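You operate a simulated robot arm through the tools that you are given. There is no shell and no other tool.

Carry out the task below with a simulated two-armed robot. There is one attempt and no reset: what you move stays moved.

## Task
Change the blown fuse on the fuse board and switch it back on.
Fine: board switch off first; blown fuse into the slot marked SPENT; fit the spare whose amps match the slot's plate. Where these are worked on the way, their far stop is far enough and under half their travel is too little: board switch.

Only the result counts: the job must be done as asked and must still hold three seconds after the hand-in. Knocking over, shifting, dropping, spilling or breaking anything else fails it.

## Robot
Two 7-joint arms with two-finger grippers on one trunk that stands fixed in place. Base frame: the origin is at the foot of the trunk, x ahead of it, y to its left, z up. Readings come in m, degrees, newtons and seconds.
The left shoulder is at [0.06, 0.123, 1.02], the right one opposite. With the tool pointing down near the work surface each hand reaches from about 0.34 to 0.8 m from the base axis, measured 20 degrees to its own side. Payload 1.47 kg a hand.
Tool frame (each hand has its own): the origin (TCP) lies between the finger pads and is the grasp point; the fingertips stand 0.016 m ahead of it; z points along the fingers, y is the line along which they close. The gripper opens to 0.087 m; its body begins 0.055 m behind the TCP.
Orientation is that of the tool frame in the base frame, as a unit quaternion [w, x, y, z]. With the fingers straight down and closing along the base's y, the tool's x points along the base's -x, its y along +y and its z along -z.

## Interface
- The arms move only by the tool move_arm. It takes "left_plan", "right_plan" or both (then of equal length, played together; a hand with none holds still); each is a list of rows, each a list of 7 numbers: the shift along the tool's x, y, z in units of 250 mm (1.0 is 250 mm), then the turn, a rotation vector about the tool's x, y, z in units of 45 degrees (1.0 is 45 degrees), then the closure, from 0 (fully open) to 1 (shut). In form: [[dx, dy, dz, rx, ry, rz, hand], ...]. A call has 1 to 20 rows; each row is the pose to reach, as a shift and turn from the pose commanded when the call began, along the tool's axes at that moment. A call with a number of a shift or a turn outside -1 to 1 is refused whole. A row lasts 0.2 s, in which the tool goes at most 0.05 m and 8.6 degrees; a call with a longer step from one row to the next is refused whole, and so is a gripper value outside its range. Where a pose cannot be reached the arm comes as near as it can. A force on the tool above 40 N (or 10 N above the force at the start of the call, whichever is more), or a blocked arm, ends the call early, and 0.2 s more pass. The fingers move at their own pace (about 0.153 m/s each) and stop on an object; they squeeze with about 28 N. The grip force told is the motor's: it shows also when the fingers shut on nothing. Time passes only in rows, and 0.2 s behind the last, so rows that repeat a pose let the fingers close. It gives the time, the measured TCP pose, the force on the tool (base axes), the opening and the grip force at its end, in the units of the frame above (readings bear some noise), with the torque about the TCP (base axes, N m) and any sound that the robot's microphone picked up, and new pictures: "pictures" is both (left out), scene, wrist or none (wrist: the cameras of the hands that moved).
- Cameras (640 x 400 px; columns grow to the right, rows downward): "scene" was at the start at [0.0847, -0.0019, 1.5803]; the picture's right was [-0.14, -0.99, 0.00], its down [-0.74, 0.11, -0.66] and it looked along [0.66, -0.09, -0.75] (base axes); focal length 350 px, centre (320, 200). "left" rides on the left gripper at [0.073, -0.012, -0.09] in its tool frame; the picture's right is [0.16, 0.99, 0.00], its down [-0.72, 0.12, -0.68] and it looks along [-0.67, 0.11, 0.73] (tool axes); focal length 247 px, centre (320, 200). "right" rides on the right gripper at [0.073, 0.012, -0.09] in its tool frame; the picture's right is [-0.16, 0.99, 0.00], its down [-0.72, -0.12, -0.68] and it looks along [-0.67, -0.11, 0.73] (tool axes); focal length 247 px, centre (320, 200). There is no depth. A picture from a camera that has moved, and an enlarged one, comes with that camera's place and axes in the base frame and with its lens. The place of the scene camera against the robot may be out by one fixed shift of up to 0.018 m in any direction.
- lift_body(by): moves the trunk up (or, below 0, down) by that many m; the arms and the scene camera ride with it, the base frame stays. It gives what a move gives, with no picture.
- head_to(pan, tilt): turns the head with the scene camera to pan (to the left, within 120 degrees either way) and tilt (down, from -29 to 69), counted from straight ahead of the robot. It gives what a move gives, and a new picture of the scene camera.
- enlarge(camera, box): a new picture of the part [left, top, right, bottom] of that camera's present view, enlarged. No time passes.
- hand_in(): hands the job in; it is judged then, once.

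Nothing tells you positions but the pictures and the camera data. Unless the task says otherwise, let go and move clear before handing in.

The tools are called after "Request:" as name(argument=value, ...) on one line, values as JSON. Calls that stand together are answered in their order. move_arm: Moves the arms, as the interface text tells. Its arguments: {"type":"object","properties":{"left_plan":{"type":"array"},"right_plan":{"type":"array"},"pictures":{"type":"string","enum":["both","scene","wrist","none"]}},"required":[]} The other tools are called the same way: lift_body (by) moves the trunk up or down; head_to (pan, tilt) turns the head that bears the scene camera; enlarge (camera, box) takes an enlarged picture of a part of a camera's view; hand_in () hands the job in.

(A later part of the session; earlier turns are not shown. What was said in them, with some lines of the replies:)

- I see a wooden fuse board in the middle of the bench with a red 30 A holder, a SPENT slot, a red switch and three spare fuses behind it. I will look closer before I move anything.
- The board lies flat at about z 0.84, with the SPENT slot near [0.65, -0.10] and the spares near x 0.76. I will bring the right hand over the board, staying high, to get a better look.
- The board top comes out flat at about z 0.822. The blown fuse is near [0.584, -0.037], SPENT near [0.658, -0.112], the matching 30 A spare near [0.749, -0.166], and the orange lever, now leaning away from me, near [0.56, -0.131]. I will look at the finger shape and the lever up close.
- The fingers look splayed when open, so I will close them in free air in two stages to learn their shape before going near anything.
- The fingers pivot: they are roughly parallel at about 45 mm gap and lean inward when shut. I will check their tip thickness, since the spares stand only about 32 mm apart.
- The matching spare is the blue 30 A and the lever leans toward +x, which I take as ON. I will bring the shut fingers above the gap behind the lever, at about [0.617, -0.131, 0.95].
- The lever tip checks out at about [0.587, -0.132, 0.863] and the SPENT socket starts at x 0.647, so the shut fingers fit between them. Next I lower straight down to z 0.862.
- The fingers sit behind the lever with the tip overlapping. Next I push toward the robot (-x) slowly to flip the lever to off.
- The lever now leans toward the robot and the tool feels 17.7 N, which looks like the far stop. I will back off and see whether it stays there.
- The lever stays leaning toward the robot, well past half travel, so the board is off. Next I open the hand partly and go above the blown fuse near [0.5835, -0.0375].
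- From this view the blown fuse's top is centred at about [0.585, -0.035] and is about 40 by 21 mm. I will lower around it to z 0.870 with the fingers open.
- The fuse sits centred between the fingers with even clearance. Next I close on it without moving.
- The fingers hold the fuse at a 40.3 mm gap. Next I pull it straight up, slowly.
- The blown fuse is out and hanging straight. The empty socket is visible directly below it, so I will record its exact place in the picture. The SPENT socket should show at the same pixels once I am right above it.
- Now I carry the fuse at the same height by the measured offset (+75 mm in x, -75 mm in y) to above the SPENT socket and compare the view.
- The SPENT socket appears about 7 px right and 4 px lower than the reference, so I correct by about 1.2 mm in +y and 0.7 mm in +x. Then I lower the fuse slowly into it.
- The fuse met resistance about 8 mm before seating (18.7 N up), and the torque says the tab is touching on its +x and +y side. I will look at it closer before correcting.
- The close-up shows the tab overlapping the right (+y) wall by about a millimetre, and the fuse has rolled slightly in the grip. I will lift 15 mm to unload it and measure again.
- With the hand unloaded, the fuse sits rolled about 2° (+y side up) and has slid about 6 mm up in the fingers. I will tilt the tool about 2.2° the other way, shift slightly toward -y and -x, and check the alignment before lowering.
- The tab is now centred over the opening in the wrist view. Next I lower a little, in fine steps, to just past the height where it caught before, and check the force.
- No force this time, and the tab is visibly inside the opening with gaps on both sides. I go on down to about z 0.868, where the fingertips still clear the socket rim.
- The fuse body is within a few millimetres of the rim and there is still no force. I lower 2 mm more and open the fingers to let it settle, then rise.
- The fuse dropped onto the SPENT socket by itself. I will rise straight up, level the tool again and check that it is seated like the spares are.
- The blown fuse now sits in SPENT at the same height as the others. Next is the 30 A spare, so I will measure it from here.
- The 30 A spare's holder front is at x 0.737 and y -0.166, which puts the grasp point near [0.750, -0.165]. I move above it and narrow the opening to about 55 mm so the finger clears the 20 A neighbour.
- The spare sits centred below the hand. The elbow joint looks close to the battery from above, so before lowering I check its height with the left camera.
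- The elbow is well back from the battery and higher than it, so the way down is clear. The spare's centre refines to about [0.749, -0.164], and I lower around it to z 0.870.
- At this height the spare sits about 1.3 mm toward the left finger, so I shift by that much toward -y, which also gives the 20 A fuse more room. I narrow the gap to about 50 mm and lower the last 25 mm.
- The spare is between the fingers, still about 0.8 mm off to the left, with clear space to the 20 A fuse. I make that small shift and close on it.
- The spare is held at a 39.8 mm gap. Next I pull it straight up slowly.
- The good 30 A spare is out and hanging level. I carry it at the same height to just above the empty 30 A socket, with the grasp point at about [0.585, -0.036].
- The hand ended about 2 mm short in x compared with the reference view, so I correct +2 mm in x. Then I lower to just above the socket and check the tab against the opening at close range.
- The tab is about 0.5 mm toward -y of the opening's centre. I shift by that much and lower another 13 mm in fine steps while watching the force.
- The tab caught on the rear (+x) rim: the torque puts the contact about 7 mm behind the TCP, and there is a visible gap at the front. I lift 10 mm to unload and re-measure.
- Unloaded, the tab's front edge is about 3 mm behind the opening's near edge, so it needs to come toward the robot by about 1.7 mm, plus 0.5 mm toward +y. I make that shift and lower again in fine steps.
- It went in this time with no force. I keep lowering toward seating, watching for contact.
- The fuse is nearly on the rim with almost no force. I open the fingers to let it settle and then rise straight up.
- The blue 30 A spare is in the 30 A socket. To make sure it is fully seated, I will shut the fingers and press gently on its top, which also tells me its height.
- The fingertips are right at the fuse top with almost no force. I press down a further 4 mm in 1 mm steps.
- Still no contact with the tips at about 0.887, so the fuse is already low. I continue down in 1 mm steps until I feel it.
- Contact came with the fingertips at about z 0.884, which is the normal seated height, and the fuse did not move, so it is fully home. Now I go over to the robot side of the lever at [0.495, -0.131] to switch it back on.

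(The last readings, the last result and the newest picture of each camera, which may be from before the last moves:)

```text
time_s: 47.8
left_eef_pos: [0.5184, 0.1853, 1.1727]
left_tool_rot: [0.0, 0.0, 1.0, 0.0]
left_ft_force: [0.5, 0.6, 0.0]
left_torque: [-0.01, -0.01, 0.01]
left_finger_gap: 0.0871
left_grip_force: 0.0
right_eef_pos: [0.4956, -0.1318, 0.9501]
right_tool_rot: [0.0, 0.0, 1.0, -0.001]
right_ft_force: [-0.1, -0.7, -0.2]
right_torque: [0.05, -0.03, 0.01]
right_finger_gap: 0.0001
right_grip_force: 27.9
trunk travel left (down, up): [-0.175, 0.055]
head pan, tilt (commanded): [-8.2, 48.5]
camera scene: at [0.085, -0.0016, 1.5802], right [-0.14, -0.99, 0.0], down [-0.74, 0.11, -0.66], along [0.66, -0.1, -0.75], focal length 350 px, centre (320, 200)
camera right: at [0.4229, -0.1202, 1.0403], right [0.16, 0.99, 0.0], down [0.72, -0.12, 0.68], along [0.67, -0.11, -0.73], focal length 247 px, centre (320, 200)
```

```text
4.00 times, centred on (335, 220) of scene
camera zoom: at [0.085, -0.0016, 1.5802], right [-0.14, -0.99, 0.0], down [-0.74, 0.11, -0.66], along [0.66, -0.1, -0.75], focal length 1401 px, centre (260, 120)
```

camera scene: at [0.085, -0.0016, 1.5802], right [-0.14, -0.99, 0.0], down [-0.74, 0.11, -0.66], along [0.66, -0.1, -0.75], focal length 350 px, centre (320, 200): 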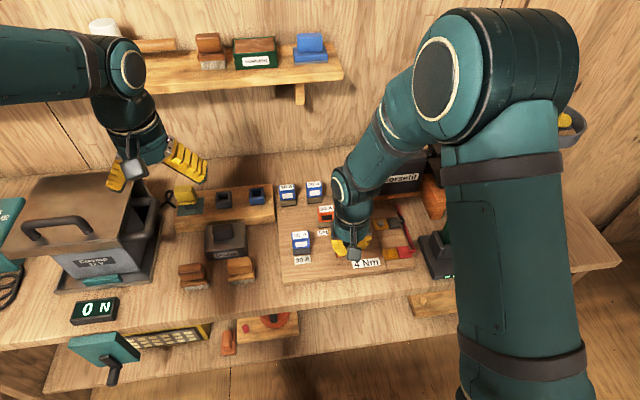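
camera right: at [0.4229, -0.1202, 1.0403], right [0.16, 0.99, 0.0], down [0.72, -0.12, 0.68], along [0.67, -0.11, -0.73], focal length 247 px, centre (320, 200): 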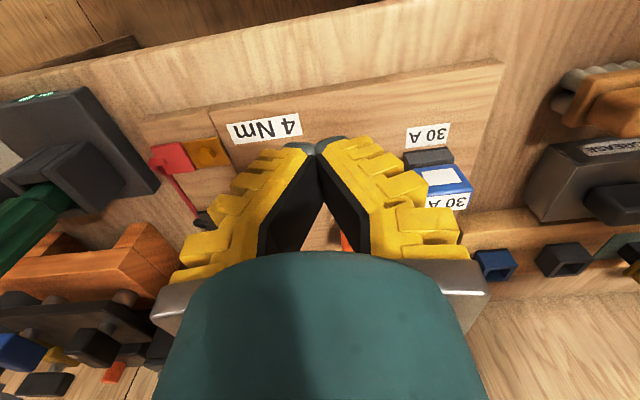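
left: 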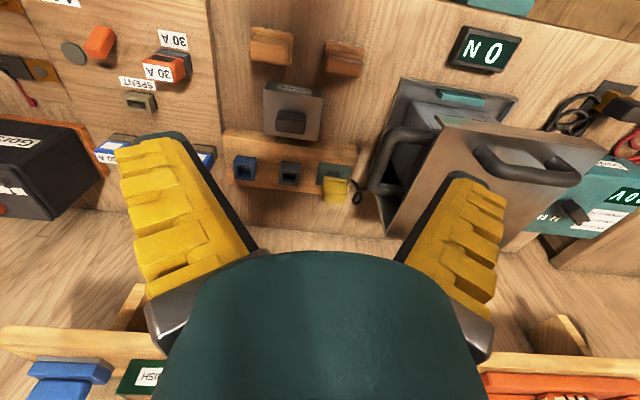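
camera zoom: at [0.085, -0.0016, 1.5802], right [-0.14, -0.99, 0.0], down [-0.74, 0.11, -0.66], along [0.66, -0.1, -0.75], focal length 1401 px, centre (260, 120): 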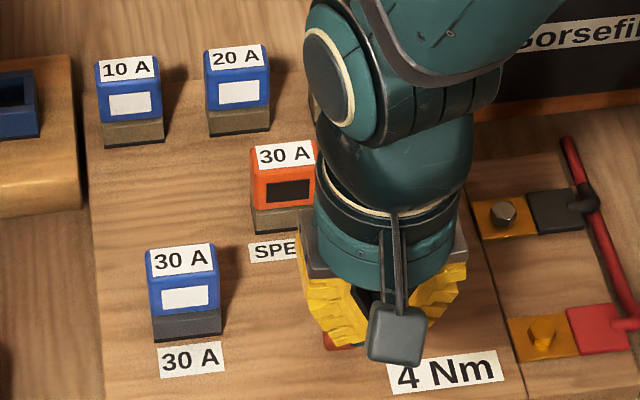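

The lever tip is at about x 0.537, so at x 0.495 the shut fingers come down clear in front of it. I lower to z 0.862.

Request:
move_arm(right_plan=[[0, 0, 0.09, 0, 0, 0, 1], [0, 0, 0.18, 0, 0, 0, 1], [0, 0, 0.27, 0, 0, 0, 1], [0, 0, 0.352, 0, 0, 0, 1], [0, 0, 0.352, 0, 0, 0, 1]], pictures="both")

Request:
enlarge(camera="scene", box=[290, 200, 400, 280])

Request:
enlarge(camera="left", box=[0, 0, 200, 130])

```text
time_s: 49.0
left_eef_pos: [0.5168, 0.1843, 1.1742]
left_tool_rot: [-0.001, 0.0, 1.0, -0.001]
left_ft_force: [0.0, -0.5, -0.1]
left_torque: [0.01, 0.0, -0.01]
left_finger_gap: 0.0869
left_grip_force: 0.1
right_eef_pos: [0.4951, -0.1313, 0.8625]
right_tool_rot: [0.0, 0.001, 1.0, -0.001]
right_ft_force: [-0.3, 0.1, -0.3]
right_torque: [0.0, 0.01, -0.01]
right_finger_gap: 0.0
right_grip_force: 28.2
trunk travel left (down, up): [-0.175, 0.055]
head pan, tilt (commanded): [-8.2, 48.5]
camera scene: at [0.0845, -0.0019, 1.5803], right [-0.14, -0.99, 0.0], down [-0.74, 0.11, -0.66], along [0.66, -0.09, -0.75], focal length 350 px, centre (320, 200)
camera right: at [0.4221, -0.1197, 0.9528], right [0.16, 0.99, 0.0], down [0.72, -0.12, 0.68], along [0.67, -0.11, -0.73], focal length 247 px, centre (320, 200)
```

scene: 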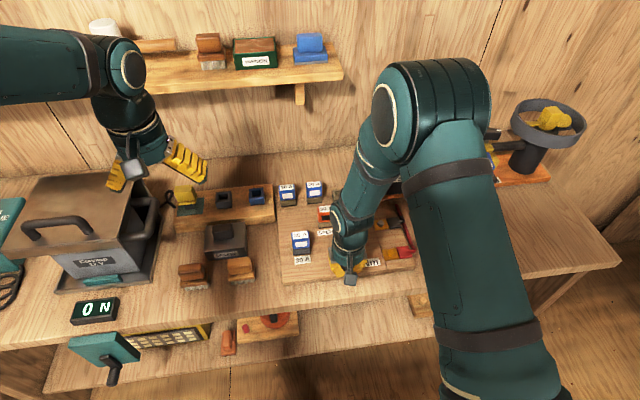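
right: 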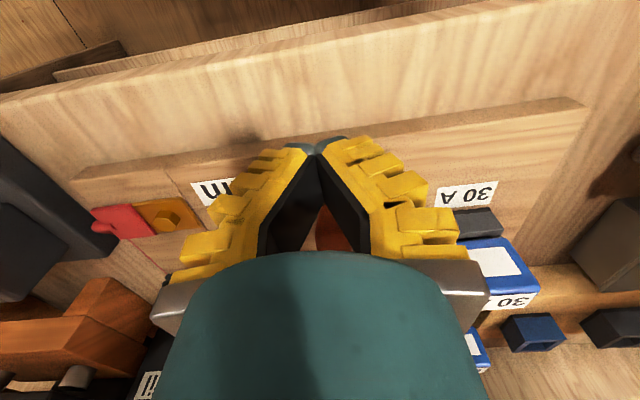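

```text
5.00 times, centred on (345, 240) of scene
camera zoom: at [0.0845, -0.0019, 1.5803], right [-0.14, -0.99, 0.0], down [-0.74, 0.11, -0.66], along [0.66, -0.09, -0.75], focal length 1751 px, centre (195, 0)
```

zoom: 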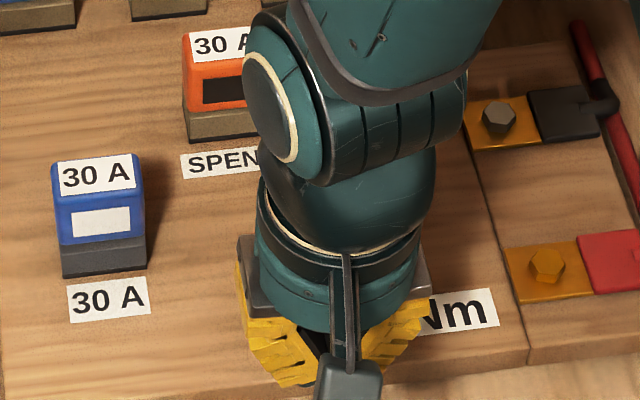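

```text
3.08 times, centred on (100, 65) of left
camera zoom: at [0.4438, 0.1728, 1.2624], right [-0.16, 0.99, 0.0], down [0.72, 0.12, 0.68], along [0.67, 0.11, -0.73], focal length 760 px, centre (997, 615)
```

zoom: 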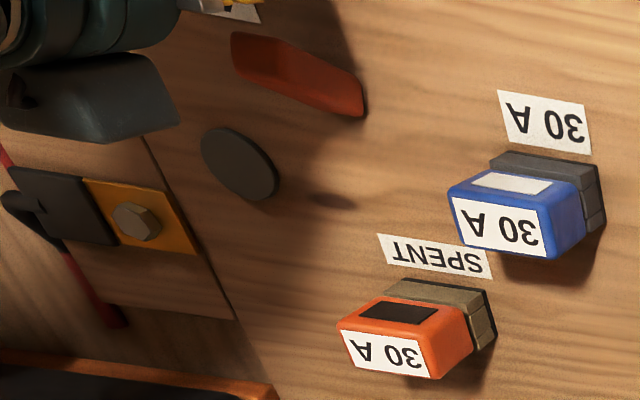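

The lever and both fuses are clearly visible, with both fuses seated. Next I push the lever away from the robot (+x) to switch on.

Request:
move_arm(right_plan=[[-0.03, 0, 0, 0, 0, 0, 1], [-0.06, 0, 0, 0, 0, 0, 1], [-0.09, 0, 0, 0, 0, 0, 1], [-0.12, 0, 0, 0, 0, 0, 1], [-0.15, 0, 0, 0, 0, 0, 1], [-0.18, 0, 0, 0, 0, 0, 1], [-0.205, 0, 0, 0, 0, 0, 1], [-0.225, 0, 0, 0, 0, 0, 1]], pictures="both")

Request:
enlarge(camera="left", box=[0, 0, 200, 130])

```text
time_s: 50.8
left_eef_pos: [0.5169, 0.1847, 1.1736]
left_tool_rot: [0.0, 0.001, 1.0, 0.0]
left_ft_force: [-0.4, -0.4, -1.0]
left_torque: [-0.02, -0.03, 0.02]
left_finger_gap: 0.0872
left_grip_force: 0.1
right_eef_pos: [0.5495, -0.1301, 0.8622]
right_tool_rot: [-0.003, 0.0, 1.0, 0.0]
right_ft_force: [-7.2, -0.4, 1.1]
right_torque: [0.0, 0.07, 0.01]
right_finger_gap: 0.0059
right_grip_force: 27.9
trunk travel left (down, up): [-0.175, 0.055]
head pan, tilt (commanded): [-8.2, 48.5]
camera scene: at [0.0836, -0.0019, 1.5804], right [-0.14, -0.99, 0.0], down [-0.74, 0.11, -0.66], along [0.66, -0.09, -0.75], focal length 350 px, centre (320, 200)
camera right: at [0.4768, -0.1186, 0.9511], right [0.16, 0.99, 0.0], down [0.73, -0.12, 0.68], along [0.67, -0.11, -0.74], focal length 247 px, centre (320, 200)
```

scene: 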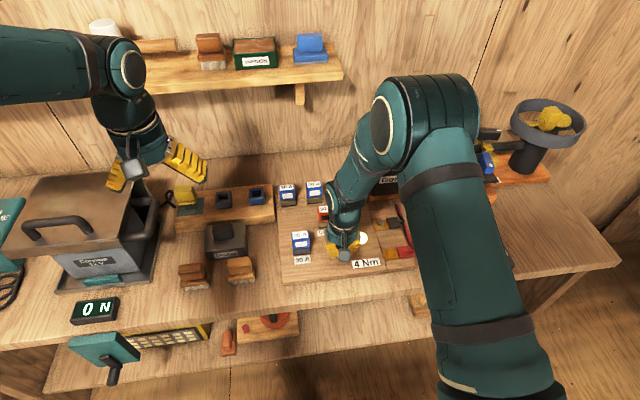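
right: 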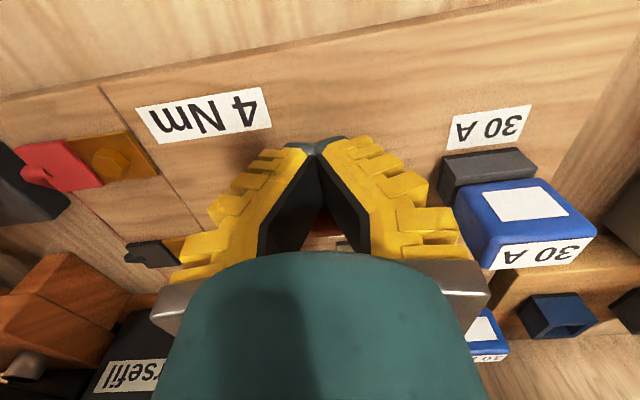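

```text
3.08 times, centred on (100, 65) of left
camera zoom: at [0.4431, 0.1728, 1.2627], right [-0.16, 0.99, 0.0], down [0.72, 0.12, 0.68], along [0.67, 0.11, -0.73], focal length 760 px, centre (997, 615)
```

zoom: 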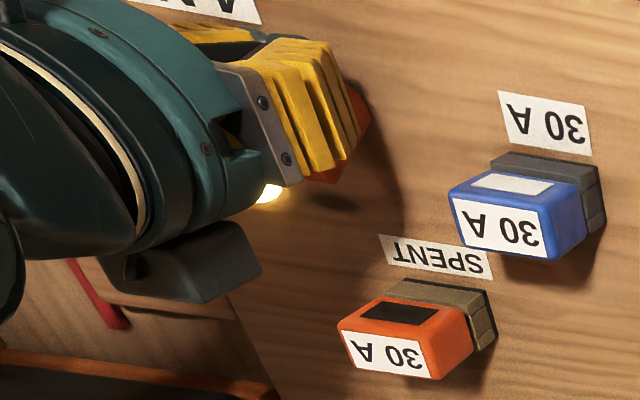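

The round lamp has lit up, so the board is live again. I press 3 mm further so the lever is surely at its far stop, then back off.

Request:
move_arm(right_plan=[[-0.006, 0, 0, 0, 0, 0, 1], [-0.012, 0, 0, 0, 0, 0, 1]], pictures="none")

Request:
move_arm(right_plan=[[0.05, 0, 0, 0, 0, 0, 1], [0.11, 0, 0, 0, 0, 0, 1], [0.18, 0, 0, 0, 0, 0, 1], [0.24, 0, 0, 0, 0, 0, 1], [0.24, 0, -0.1, 0, 0, 0, 1], [0.24, 0, -0.2, 0, 0, 0, 1], [0.24, 0, -0.35, 0, 0, 0, 1], [0.24, -0.1, -0.5, 0, 0, 0, 1], [0.24, -0.25, -0.6, 0, 0, 0, 1], [0.24, -0.4, -0.7, 0, 0, 0, 1], [0.24, -0.5, -0.8, 0, 0, 0, 1], [0.24, -0.5, -0.8, 0, 0, 0, 1]], pictures="both")

Request:
enlarge(camera="scene", box=[260, 160, 430, 290])

Request:
enlarge(camera="left", box=[0, 0, 220, 170])

```text
time_s: 51.4
left_eef_pos: [0.5157, 0.1858, 1.174]
left_tool_rot: [0.001, 0.0, 1.0, 0.0]
left_ft_force: [0.0, 0.4, 0.4]
left_torque: [-0.03, 0.03, -0.01]
left_finger_gap: 0.0871
left_grip_force: 0.0
right_eef_pos: [0.5479, -0.1294, 0.8618]
right_tool_rot: [-0.003, 0.0, 1.0, 0.0]
right_ft_force: [-27.0, 2.3, 2.3]
right_torque: [0.01, 0.21, 0.0]
right_finger_gap: 0.0059
right_grip_force: 27.9
trunk travel left (down, up): [-0.175, 0.055]
head pan, tilt (commanded): [-8.2, 48.5]
```

```text
time_s: 54.0
left_eef_pos: [0.5176, 0.1854, 1.1717]
left_tool_rot: [0.001, 0.0, 1.0, -0.001]
left_ft_force: [0.1, 0.2, 0.1]
left_torque: [0.02, 0.01, 0.03]
left_finger_gap: 0.0871
left_grip_force: 0.0
right_eef_pos: [0.4947, -0.256, 1.0625]
right_tool_rot: [0.0, -0.001, 1.0, -0.001]
right_ft_force: [0.5, -0.4, 0.1]
right_torque: [0.01, -0.01, -0.01]
right_finger_gap: 0.0
right_grip_force: 28.4
trunk travel left (down, up): [-0.175, 0.055]
head pan, tilt (commanded): [-8.2, 48.5]
camera scene: at [0.085, -0.0019, 1.5802], right [-0.14, -0.99, 0.0], down [-0.74, 0.11, -0.66], along [0.66, -0.09, -0.75], focal length 350 px, centre (320, 200)
camera right: at [0.4209, -0.2448, 1.151], right [0.16, 0.99, 0.0], down [0.72, -0.12, 0.68], along [0.67, -0.11, -0.73], focal length 247 px, centre (320, 200)
```

scene: 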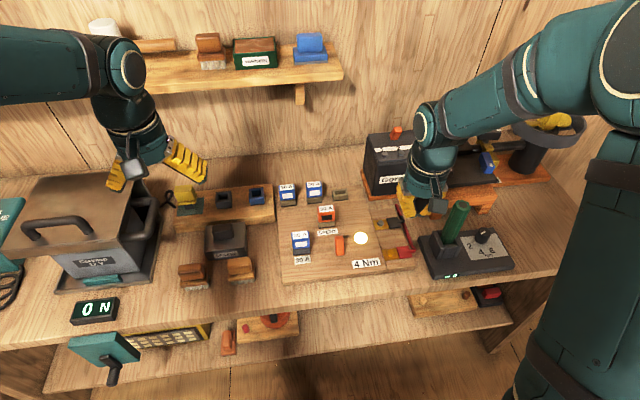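
right: 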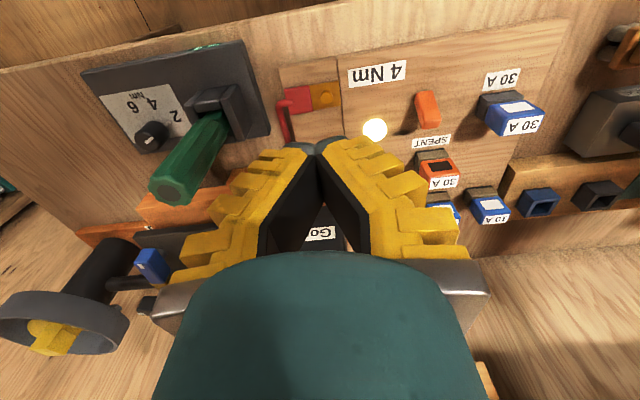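

```text
3.08 times, centred on (345, 225) of scene
camera zoom: at [0.085, -0.0019, 1.5802], right [-0.14, -0.99, 0.0], down [-0.74, 0.11, -0.66], along [0.66, -0.09, -0.75], focal length 1078 px, centre (243, 123)
```

zoom: 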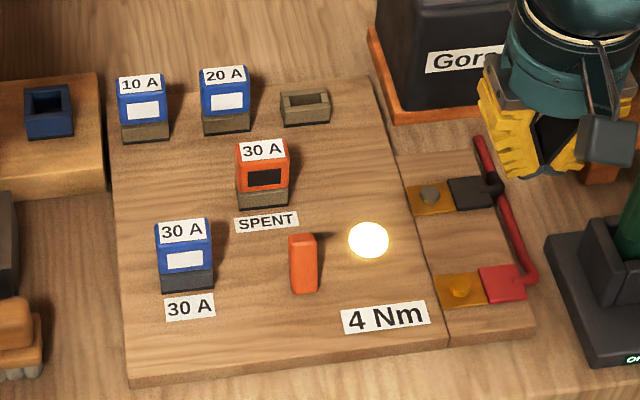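

```text
2.35 times, centred on (110, 85) of left
camera zoom: at [0.4442, 0.1728, 1.2622], right [-0.16, 0.99, 0.0], down [0.72, 0.12, 0.68], along [0.67, 0.11, -0.73], focal length 581 px, centre (814, 471)
```

zoom: 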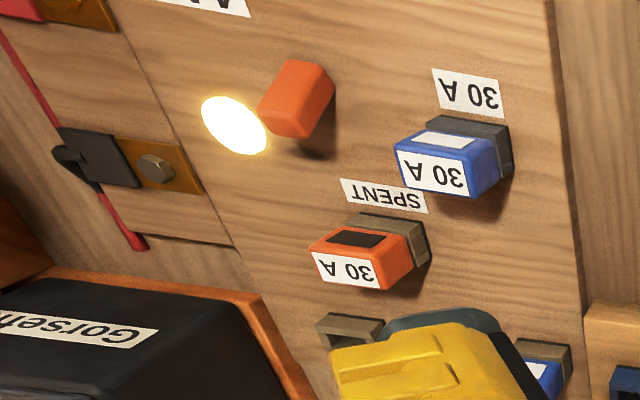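

The lamp is lit, the lever is back at its original ON stop and stayed there after 27 N against the stop. The blown fuse sits in SPENT, the 30 A spare sits in the 30 A slot, everything else looks undisturbed and both hands are clear, so I hand in.

Request:
hand_in()

```text
The job is handed in.
```

The blown fuse is changed and the board is switched back on: its lamp lit as the lever went over and was still lit at hand-in. I don't have the judge's result.

- **Switch off:** I pushed the board switch to its off stop before touching any fuse.
- **Blown fuse:** It is in the SPENT slot. It caught on the slot's edge on the first try, so I lifted it, realigned it and lowered it in.
- **Spare:** The blue 30 A spare is in the slot plated 30 A. It also caught once before going in. I pressed lightly on its top to check, and it sits at its normal seated height.
- **Switch on:** The switch was pushed to its far stop and stayed there.

In the last pictures everything else on the board looked unmoved. Both hands were clear when I handed in.
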